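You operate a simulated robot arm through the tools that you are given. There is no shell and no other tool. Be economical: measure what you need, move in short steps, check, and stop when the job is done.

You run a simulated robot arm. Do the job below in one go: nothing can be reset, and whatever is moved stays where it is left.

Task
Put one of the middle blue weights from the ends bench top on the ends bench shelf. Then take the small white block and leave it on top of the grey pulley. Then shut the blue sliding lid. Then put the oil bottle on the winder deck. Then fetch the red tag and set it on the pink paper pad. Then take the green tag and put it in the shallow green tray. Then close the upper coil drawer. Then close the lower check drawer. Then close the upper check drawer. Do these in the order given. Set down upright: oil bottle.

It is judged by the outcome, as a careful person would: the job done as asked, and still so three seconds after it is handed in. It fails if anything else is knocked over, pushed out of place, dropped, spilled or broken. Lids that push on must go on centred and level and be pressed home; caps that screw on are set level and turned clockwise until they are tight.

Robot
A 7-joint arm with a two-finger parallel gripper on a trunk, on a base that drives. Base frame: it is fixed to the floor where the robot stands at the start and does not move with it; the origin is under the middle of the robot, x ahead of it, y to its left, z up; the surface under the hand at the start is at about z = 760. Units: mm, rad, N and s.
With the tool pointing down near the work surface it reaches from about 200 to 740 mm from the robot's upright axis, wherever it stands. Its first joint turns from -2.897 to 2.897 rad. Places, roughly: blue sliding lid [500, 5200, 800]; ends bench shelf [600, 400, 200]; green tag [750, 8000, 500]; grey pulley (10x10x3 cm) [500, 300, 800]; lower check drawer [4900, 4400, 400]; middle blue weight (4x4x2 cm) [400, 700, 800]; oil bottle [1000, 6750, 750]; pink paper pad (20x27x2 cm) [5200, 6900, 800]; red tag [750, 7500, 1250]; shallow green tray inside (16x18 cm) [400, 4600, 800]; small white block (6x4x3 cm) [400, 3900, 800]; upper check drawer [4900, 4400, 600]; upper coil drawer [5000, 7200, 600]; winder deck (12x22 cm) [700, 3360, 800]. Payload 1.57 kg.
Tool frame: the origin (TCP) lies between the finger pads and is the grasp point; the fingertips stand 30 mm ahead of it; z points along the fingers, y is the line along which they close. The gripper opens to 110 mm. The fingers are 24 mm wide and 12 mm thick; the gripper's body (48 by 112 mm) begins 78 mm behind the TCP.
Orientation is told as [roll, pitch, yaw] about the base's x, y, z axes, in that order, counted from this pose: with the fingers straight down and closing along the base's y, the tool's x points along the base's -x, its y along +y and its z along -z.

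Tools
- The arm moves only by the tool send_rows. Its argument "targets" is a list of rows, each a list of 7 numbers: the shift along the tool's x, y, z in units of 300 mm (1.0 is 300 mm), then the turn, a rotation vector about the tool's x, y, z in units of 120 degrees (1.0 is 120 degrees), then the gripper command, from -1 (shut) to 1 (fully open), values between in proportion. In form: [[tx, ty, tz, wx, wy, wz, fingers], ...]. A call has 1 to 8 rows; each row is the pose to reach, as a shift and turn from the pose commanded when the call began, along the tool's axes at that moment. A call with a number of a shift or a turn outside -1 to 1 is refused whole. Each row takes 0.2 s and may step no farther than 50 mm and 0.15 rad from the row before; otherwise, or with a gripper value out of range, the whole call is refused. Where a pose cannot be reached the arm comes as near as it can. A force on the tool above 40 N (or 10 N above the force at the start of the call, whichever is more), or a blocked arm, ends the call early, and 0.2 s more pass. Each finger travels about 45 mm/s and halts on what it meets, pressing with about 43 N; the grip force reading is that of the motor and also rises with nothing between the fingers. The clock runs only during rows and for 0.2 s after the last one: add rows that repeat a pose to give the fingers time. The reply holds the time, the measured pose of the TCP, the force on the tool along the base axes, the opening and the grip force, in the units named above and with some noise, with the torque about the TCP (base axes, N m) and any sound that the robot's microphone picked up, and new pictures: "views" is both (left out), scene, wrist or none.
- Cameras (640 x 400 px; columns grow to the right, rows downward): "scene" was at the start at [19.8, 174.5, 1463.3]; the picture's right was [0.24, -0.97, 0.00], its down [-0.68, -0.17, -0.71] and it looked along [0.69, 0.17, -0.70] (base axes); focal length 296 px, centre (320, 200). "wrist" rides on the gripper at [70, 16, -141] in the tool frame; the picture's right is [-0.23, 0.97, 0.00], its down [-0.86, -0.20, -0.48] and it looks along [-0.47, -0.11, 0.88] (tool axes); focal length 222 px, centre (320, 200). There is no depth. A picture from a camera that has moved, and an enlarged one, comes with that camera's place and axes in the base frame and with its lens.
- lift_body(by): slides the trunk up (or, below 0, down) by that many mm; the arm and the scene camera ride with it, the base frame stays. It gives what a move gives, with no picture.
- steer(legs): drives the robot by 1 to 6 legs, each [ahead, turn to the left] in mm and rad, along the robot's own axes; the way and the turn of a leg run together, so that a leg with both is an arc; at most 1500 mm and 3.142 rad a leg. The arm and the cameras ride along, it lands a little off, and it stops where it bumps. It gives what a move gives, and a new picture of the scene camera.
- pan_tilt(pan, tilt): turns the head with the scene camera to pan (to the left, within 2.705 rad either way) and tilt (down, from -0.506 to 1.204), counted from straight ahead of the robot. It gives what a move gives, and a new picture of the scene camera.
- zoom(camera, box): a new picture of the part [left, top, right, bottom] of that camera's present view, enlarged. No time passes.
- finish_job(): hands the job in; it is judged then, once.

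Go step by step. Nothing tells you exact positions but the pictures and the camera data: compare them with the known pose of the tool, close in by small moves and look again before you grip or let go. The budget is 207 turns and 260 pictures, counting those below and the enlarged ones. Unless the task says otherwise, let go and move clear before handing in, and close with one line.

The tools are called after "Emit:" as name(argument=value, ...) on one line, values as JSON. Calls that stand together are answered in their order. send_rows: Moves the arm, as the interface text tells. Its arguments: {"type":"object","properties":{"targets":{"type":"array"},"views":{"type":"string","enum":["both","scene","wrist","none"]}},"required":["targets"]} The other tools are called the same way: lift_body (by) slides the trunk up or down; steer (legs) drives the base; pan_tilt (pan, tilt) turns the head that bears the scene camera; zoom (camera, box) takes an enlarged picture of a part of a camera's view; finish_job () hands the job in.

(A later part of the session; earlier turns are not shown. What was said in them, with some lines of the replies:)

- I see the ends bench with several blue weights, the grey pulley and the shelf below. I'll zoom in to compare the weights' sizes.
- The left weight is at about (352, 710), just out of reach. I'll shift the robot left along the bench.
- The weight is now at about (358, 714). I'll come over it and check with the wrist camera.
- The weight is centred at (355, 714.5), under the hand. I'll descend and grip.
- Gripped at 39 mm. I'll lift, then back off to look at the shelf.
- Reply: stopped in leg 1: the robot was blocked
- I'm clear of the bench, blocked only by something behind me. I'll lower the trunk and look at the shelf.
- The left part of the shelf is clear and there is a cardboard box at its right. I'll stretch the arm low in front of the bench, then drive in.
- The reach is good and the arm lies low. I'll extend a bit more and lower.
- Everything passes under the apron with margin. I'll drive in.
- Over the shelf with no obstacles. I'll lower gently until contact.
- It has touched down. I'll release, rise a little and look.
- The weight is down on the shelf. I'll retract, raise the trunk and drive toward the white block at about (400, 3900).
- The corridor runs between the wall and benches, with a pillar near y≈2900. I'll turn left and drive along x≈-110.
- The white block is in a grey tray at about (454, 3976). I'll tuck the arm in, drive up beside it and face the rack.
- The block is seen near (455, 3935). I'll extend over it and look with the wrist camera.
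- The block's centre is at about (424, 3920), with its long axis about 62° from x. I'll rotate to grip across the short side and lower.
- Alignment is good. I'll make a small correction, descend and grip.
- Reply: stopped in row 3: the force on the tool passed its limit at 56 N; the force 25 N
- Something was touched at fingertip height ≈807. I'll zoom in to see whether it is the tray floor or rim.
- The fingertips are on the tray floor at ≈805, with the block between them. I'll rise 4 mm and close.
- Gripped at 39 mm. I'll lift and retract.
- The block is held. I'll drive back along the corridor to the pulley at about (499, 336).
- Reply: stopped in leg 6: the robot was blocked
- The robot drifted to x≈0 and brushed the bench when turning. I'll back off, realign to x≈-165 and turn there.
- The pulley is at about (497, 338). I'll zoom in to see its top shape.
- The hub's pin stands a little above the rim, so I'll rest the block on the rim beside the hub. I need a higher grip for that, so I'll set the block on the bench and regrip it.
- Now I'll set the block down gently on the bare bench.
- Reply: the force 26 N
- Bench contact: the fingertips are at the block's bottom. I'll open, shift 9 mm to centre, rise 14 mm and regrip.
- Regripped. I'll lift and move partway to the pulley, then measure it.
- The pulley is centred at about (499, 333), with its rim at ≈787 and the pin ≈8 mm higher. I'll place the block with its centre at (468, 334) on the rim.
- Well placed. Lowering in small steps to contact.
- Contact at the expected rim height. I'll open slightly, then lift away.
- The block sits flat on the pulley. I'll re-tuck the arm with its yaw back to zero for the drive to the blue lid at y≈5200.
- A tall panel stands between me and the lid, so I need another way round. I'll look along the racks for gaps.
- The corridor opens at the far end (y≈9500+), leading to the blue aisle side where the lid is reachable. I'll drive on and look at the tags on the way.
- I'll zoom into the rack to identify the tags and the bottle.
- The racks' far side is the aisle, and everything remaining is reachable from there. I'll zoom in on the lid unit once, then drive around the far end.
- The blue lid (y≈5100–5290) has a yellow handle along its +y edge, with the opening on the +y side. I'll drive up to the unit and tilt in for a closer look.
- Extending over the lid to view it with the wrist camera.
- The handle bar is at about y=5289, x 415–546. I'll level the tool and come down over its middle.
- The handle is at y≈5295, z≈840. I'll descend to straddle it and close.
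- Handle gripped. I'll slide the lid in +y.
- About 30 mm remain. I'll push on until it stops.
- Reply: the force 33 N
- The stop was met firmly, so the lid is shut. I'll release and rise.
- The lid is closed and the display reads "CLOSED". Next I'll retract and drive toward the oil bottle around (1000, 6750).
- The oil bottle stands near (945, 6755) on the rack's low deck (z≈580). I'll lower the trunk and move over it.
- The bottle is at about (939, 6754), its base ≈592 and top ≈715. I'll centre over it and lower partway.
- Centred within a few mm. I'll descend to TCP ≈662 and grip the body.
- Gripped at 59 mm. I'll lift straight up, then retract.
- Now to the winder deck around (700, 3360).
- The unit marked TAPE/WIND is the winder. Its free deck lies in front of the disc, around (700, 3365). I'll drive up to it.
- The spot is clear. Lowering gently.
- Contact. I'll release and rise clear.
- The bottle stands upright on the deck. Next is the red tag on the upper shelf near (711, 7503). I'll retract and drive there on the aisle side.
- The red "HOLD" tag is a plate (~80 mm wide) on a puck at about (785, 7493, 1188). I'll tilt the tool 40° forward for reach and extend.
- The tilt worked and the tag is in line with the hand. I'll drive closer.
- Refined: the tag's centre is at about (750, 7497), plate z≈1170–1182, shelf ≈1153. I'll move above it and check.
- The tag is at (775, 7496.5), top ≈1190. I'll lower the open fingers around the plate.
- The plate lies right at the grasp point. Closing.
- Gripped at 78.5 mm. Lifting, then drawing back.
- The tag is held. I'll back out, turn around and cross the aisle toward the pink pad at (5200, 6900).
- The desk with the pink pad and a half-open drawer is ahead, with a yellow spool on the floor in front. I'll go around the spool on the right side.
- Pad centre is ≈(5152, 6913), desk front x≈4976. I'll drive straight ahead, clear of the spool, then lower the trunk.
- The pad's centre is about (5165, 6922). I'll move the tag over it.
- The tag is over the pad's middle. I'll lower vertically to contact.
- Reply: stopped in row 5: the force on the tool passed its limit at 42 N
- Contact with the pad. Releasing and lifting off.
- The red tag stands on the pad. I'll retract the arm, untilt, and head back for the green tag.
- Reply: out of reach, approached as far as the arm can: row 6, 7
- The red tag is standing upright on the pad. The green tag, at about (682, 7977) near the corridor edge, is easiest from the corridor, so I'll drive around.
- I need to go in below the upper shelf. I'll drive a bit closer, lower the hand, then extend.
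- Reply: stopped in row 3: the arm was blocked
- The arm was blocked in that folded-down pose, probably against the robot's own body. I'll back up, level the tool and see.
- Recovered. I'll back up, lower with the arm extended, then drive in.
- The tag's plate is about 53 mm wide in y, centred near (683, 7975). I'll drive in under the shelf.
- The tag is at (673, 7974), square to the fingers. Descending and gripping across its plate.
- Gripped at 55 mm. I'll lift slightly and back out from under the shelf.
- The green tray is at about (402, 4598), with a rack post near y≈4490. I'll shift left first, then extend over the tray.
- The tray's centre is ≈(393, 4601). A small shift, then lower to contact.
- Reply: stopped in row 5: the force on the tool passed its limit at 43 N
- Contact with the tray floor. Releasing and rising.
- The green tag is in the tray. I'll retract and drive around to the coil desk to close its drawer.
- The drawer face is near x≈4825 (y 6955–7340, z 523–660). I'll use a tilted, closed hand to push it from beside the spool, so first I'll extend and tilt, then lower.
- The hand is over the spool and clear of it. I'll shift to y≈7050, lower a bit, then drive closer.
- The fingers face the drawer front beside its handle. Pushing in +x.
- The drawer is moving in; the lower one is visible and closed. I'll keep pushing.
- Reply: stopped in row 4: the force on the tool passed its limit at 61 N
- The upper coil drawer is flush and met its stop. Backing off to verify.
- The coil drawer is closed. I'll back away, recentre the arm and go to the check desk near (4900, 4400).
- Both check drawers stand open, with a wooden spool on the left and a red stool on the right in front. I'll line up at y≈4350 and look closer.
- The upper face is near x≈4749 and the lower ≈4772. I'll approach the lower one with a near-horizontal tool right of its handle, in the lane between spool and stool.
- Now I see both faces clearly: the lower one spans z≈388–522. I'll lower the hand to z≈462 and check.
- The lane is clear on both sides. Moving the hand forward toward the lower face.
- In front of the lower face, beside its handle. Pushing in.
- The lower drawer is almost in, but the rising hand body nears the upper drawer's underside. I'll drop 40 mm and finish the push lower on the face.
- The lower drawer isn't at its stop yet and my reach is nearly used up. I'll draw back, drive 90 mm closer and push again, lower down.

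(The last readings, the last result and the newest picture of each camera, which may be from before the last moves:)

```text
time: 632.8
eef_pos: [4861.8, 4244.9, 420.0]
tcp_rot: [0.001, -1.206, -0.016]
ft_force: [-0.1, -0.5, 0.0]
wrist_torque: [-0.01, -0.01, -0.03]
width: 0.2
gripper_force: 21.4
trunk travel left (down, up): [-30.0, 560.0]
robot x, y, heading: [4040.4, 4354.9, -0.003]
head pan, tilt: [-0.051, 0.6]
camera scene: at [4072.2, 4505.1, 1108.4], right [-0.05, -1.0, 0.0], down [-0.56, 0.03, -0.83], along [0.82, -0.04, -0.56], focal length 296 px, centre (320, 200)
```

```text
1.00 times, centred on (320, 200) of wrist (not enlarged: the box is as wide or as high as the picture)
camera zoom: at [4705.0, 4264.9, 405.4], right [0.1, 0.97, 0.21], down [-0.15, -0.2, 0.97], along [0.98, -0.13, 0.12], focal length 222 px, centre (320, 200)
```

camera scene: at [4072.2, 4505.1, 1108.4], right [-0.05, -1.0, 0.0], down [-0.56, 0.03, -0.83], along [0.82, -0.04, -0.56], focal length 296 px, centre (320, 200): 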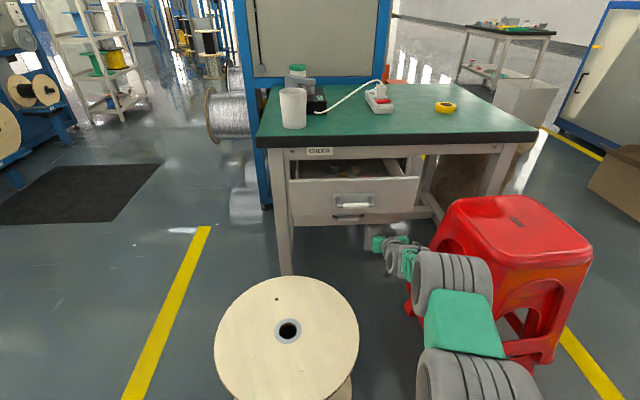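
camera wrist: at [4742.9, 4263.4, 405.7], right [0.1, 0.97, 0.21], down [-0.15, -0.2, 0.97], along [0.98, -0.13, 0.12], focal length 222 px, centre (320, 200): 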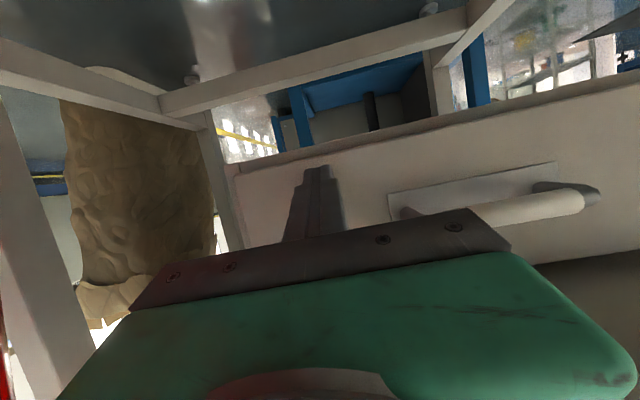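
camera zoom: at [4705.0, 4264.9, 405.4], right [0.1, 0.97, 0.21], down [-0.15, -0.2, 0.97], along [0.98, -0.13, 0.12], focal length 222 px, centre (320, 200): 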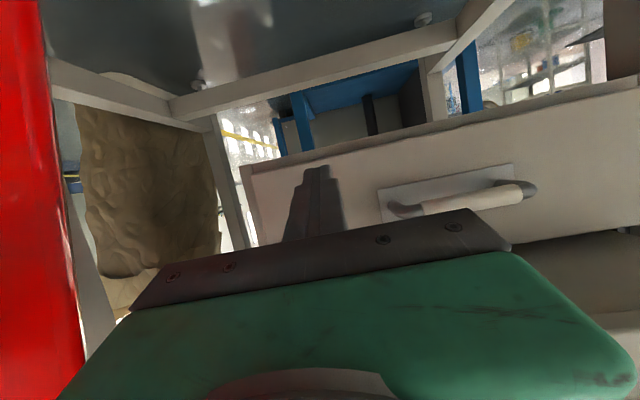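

Emit:
send_rows(targets=[[-0.045, 0.002, 0.118, 0, 0, 0, -1], [-0.065, 0.003, 0.171, 0, 0, 0, -1], [-0.083, 0.004, 0.218, 0, 0, 0, -1], [-0.101, 0.005, 0.265, 0, 0, 0, -1], [-0.119, 0.006, 0.3115, 0, 0, 0, -1]])

```text
time: 633.5
eef_pos: [4923.2, 4244.2, 421.5]
tcp_rot: [0.002, -1.206, -0.019]
ft_force: [-28.1, 2.3, 12.1]
wrist_torque: [-0.03, -0.39, 0.13]
width: 0.3
gripper_force: 21.6
trunk travel left (down, up): [-30.0, 560.0]
robot x, y, heading: [4039.8, 4354.4, -0.004]
head pan, tilt: [-0.051, 0.6]
stopped in row 3: the force on the tool passed its limit at 107 N (the readings are from after the stop); the commanded pose is now the measured one
camera scene: at [4069.7, 4505.4, 1108.7], right [-0.05, -1.0, 0.0], down [-0.56, 0.03, -0.83], along [0.83, -0.04, -0.56], focal length 296 px, centre (320, 200)
camera wrist: at [4767.3, 4263.7, 405.8], right [0.1, 0.97, 0.21], down [-0.14, -0.2, 0.97], along [0.98, -0.12, 0.12], focal length 222 px, centre (320, 200)
```

scene: 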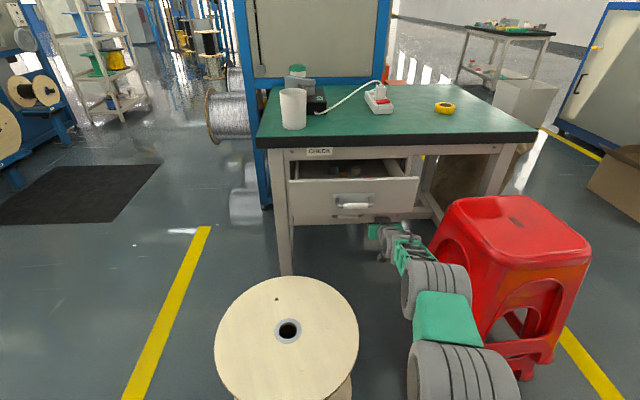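
wrist: 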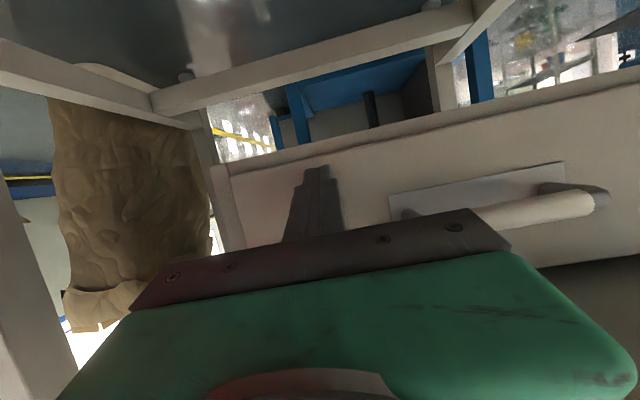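

A hard stop was met and the face looks flush. I'll draw back to verify before closing the upper one.

Emit:
send_rows(targets=[[0.05, 0, -0.13, 0, 0, 0, -1], [0.1, 0, -0.26, 0, 0, 0, -1], [0.16, 0, -0.41, 0, 0, 0, -1], [0.22, 0, -0.56, 0, 0, 0, -1], [0.28, 0, -0.71, 0, 0, 0, -1]])

```text
time: 634.8
eef_pos: [4695.7, 4248.1, 417.3]
tcp_rot: [0.0, -1.204, -0.018]
ft_force: [-0.8, 0.2, 0.7]
wrist_torque: [-0.01, -0.05, -0.03]
width: 0.0
gripper_force: 21.5
trunk travel left (down, up): [-30.0, 560.0]
robot x, y, heading: [4044.4, 4354.2, 0.004]
head pan, tilt: [-0.051, 0.6]
camera scene: at [4072.2, 4505.2, 1108.4], right [-0.05, -1.0, 0.0], down [-0.56, 0.03, -0.82], along [0.82, -0.04, -0.57], focal length 296 px, centre (320, 200)
camera wrist: at [4539.2, 4268.1, 402.1], right [0.1, 0.97, 0.21], down [-0.14, -0.2, 0.97], along [0.98, -0.13, 0.12], focal length 222 px, centre (320, 200)
```

scene: 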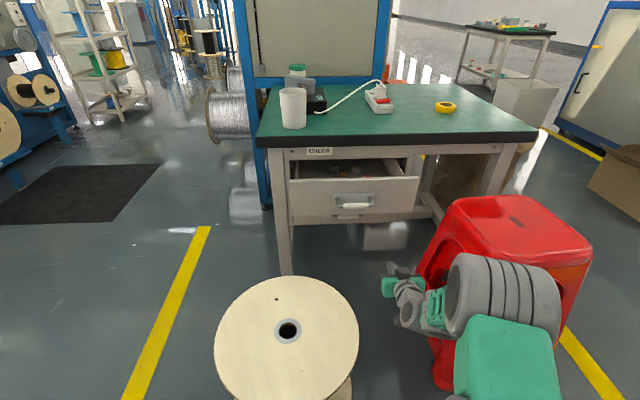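
wrist: 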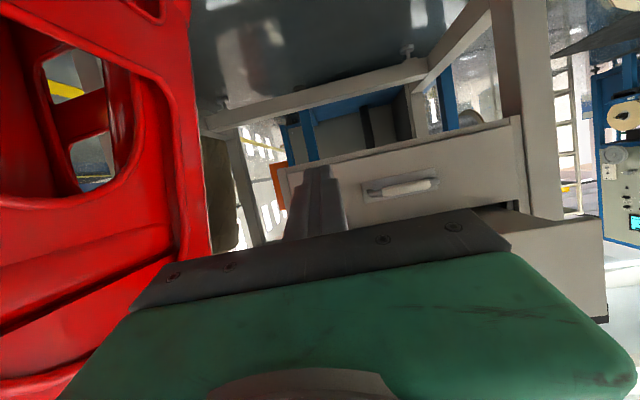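

The lower drawer is flush. I'll raise the hand to the upper drawer's face.

Emit:
send_rows(targets=[[0.036, 0, -0.094, 0, 0, 0, -1], [0.071, 0, -0.187, 0, 0, 0, -1], [-0.05, 0, -0.233, 0, 0, 0, -1], [-0.171, 0, -0.279, 0, 0, 0, -1], [-0.292, 0, -0.326, 0, 0, 0, -1], [-0.412, 0, -0.372, 0, 0, 0, -1], [-0.533, 0, -0.418, 0, 0, 0, -1], [-0.533, 0, -0.418, 0, 0, 0, -1]])

```text
time: 636.5
eef_pos: [4637.3, 4247.6, 611.2]
tcp_rot: [0.002, -1.202, -0.017]
ft_force: [0.3, 0.5, -0.3]
wrist_torque: [0.0, 0.03, -0.02]
width: 0.0
gripper_force: 21.5
trunk travel left (down, up): [-30.0, 560.0]
robot x, y, heading: [4044.0, 4353.7, 0.0]
head pan, tilt: [-0.051, 0.6]
camera scene: at [4072.1, 4505.1, 1108.4], right [-0.05, -1.0, 0.0], down [-0.56, 0.03, -0.83], along [0.82, -0.04, -0.56], focal length 296 px, centre (320, 200)
camera wrist: at [4479.7, 4267.8, 596.9], right [0.1, 0.97, 0.21], down [-0.14, -0.2, 0.97], along [0.99, -0.13, 0.12], focal length 222 px, centre (320, 200)
```

scene: 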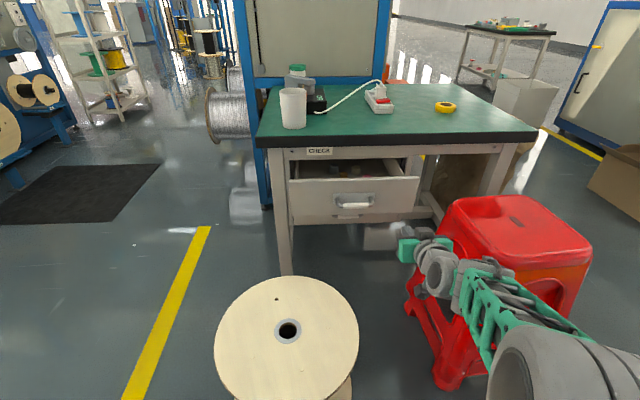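
wrist: 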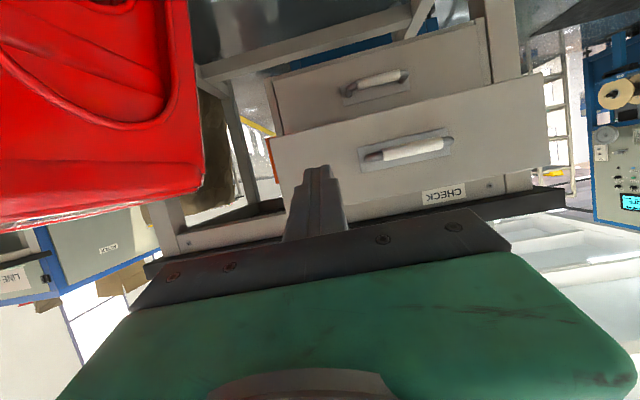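

Aligned with the upper face right of its handle. Pushing.

Emit:
send_rows(targets=[[-0.054, 0.003, 0.14, 0, 0, 0, -1], [-0.102, 0.005, 0.264, 0, 0, 0, -1], [-0.138, 0.007, 0.358, 0, 0, 0, -1], [-0.168, 0.008, 0.435, 0, 0, 0, -1], [-0.198, 0.01, 0.513, 0, 0, 0, -1], [-0.228, 0.011, 0.591, 0, 0, 0, -1], [-0.258, 0.012, 0.669, 0, 0, 0, -1], [-0.288, 0.013, 0.746, 0, 0, 0, -1]])

```text
time: 638.4
eef_pos: [4877.2, 4251.1, 612.2]
tcp_rot: [-0.002, -1.204, -0.018]
ft_force: [0.0, 0.1, 0.4]
wrist_torque: [0.0, 0.03, 0.03]
width: 0.3
gripper_force: 20.8
trunk travel left (down, up): [-30.0, 560.0]
robot x, y, heading: [4041.4, 4350.6, 0.001]
head pan, tilt: [-0.051, 0.6]
camera scene: at [4071.9, 4505.2, 1108.4], right [-0.05, -1.0, 0.0], down [-0.56, 0.03, -0.83], along [0.82, -0.04, -0.56], focal length 296 px, centre (320, 200)
camera wrist: at [4720.4, 4269.4, 597.8], right [0.1, 0.97, 0.21], down [-0.14, -0.2, 0.97], along [0.98, -0.13, 0.12], focal length 222 px, centre (320, 200)
```

scene: 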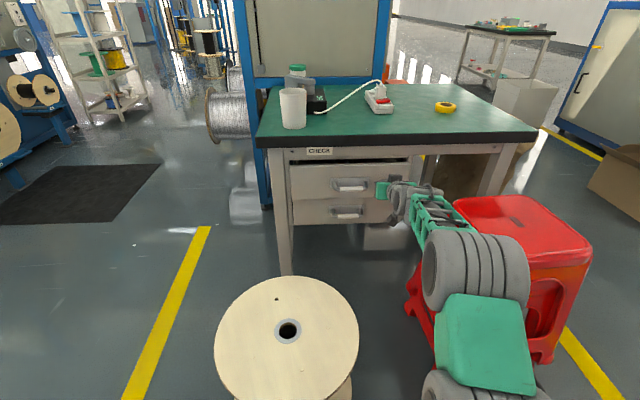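
wrist: 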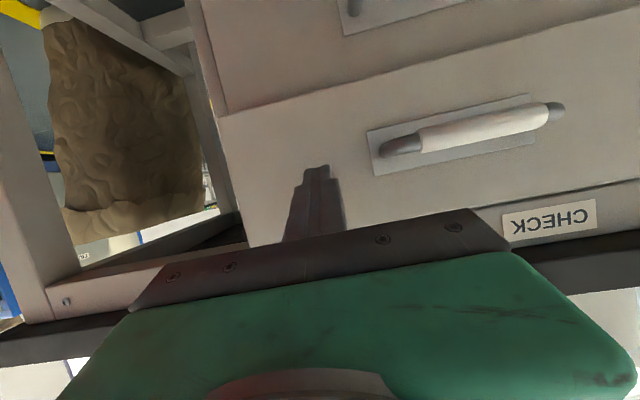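

Nearly in. Finishing the push to its stop.

Emit:
send_rows(targets=[[-0.018, 0.001, 0.047, 0, 0, 0, -1], [-0.036, 0.002, 0.093, 0, 0, 0, -1], [-0.048, 0.003, 0.124, 0, 0, 0, -1], [-0.06, 0.004, 0.156, 0, 0, 0, -1], [-0.072, 0.004, 0.187, 0, 0, 0, -1]])

```text
time: 639.4
eef_pos: [4923.3, 4249.8, 611.8]
tcp_rot: [0.002, -1.194, -0.018]
ft_force: [-32.6, 3.5, 6.7]
wrist_torque: [-0.14, -0.28, 0.17]
width: 0.1
gripper_force: 21.0
trunk travel left (down, up): [-30.0, 560.0]
robot x, y, heading: [4045.1, 4355.8, 0.001]
head pan, tilt: [-0.051, 0.6]
stopped in row 5: the force on the tool passed its limit at 66 N (the readings are from after the stop); the commanded pose is now the measured one
camera scene: at [4068.9, 4505.4, 1108.6], right [-0.05, -1.0, 0.0], down [-0.56, 0.03, -0.83], along [0.83, -0.04, -0.56], focal length 296 px, centre (320, 200)
camera wrist: at [4767.1, 4269.0, 598.3], right [0.1, 0.97, 0.21], down [-0.14, -0.2, 0.97], along [0.99, -0.12, 0.11], focal length 222 px, centre (320, 200)
```

scene: 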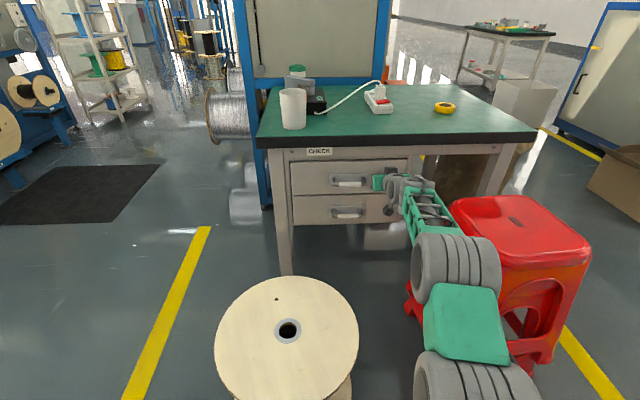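
wrist: 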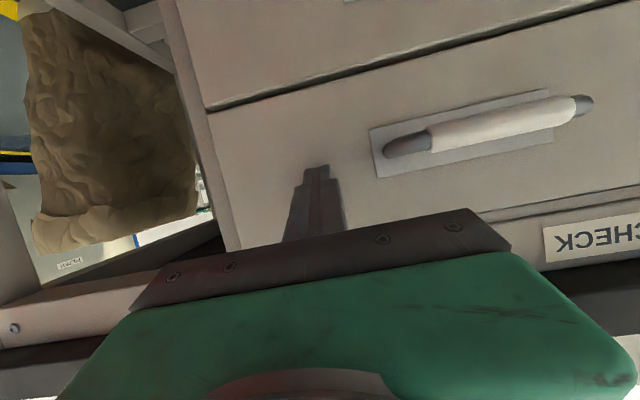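

The same stop depth as the lower drawer (TCP 4923), so both are flush. Backing off and taking a final look.

Emit:
send_rows(targets=[[0.05, 0, -0.13, 0, 0, 0, -1], [0.1, 0, -0.26, 0, 0, 0, -1], [0.16, 0, -0.41, 0, 0, 0, -1], [0.22, 0, -0.56, 0, 0, 0, -1], [0.28, 0, -0.71, 0, 0, 0, -1]], views="none")

Emit:
steer(legs=[[-400, 0]])

Emit:
zoom(camera="scene", box=[240, 80, 480, 280])

```text
time: 640.6
eef_pos: [4695.8, 4255.6, 607.8]
tcp_rot: [0.004, -1.192, -0.017]
ft_force: [0.5, 0.6, -0.5]
wrist_torque: [0.02, -0.03, 0.02]
width: 0.0
gripper_force: 21.8
trunk travel left (down, up): [-30.0, 560.0]
robot x, y, heading: [4045.4, 4351.4, 0.004]
head pan, tilt: [-0.051, 0.6]
```

```text
time: 643.1
eef_pos: [4293.9, 4250.5, 608.1]
tcp_rot: [0.005, -1.194, -0.029]
ft_force: [0.3, -0.6, -0.3]
wrist_torque: [0.02, -0.02, -0.01]
width: 0.0
gripper_force: 22.0
trunk travel left (down, up): [-30.0, 560.0]
robot x, y, heading: [3643.2, 4357.1, -0.009]
head pan, tilt: [-0.051, 0.6]
camera scene: at [3671.4, 4507.0, 1108.4], right [-0.06, -1.0, 0.0], down [-0.56, 0.03, -0.83], along [0.82, -0.05, -0.56], focal length 296 px, centre (320, 200)
```

scene: 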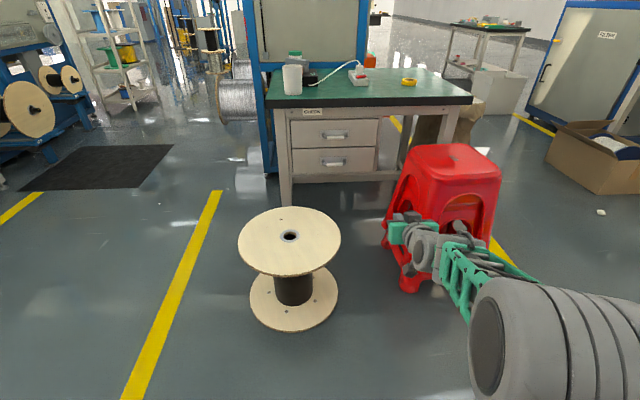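

```text
2.00 times, centred on (360, 180) of scene
camera zoom: at [3671.4, 4507.0, 1108.4], right [-0.06, -1.0, 0.0], down [-0.56, 0.03, -0.83], along [0.82, -0.05, -0.56], focal length 591 px, centre (240, 240)
```

zoom: 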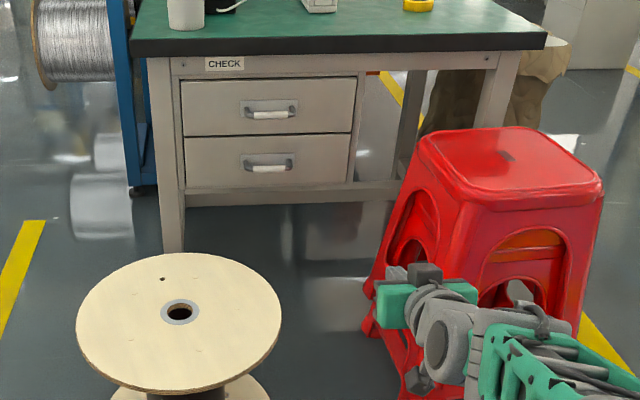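

Both check drawers are shut, nothing around them has moved, and every step is done. Handing in now.

Emit:
finish_job()

```text
The job is handed in.
```

All nine steps were done in the order given, with the oil bottle set down upright on the winder deck, and the job is handed in.
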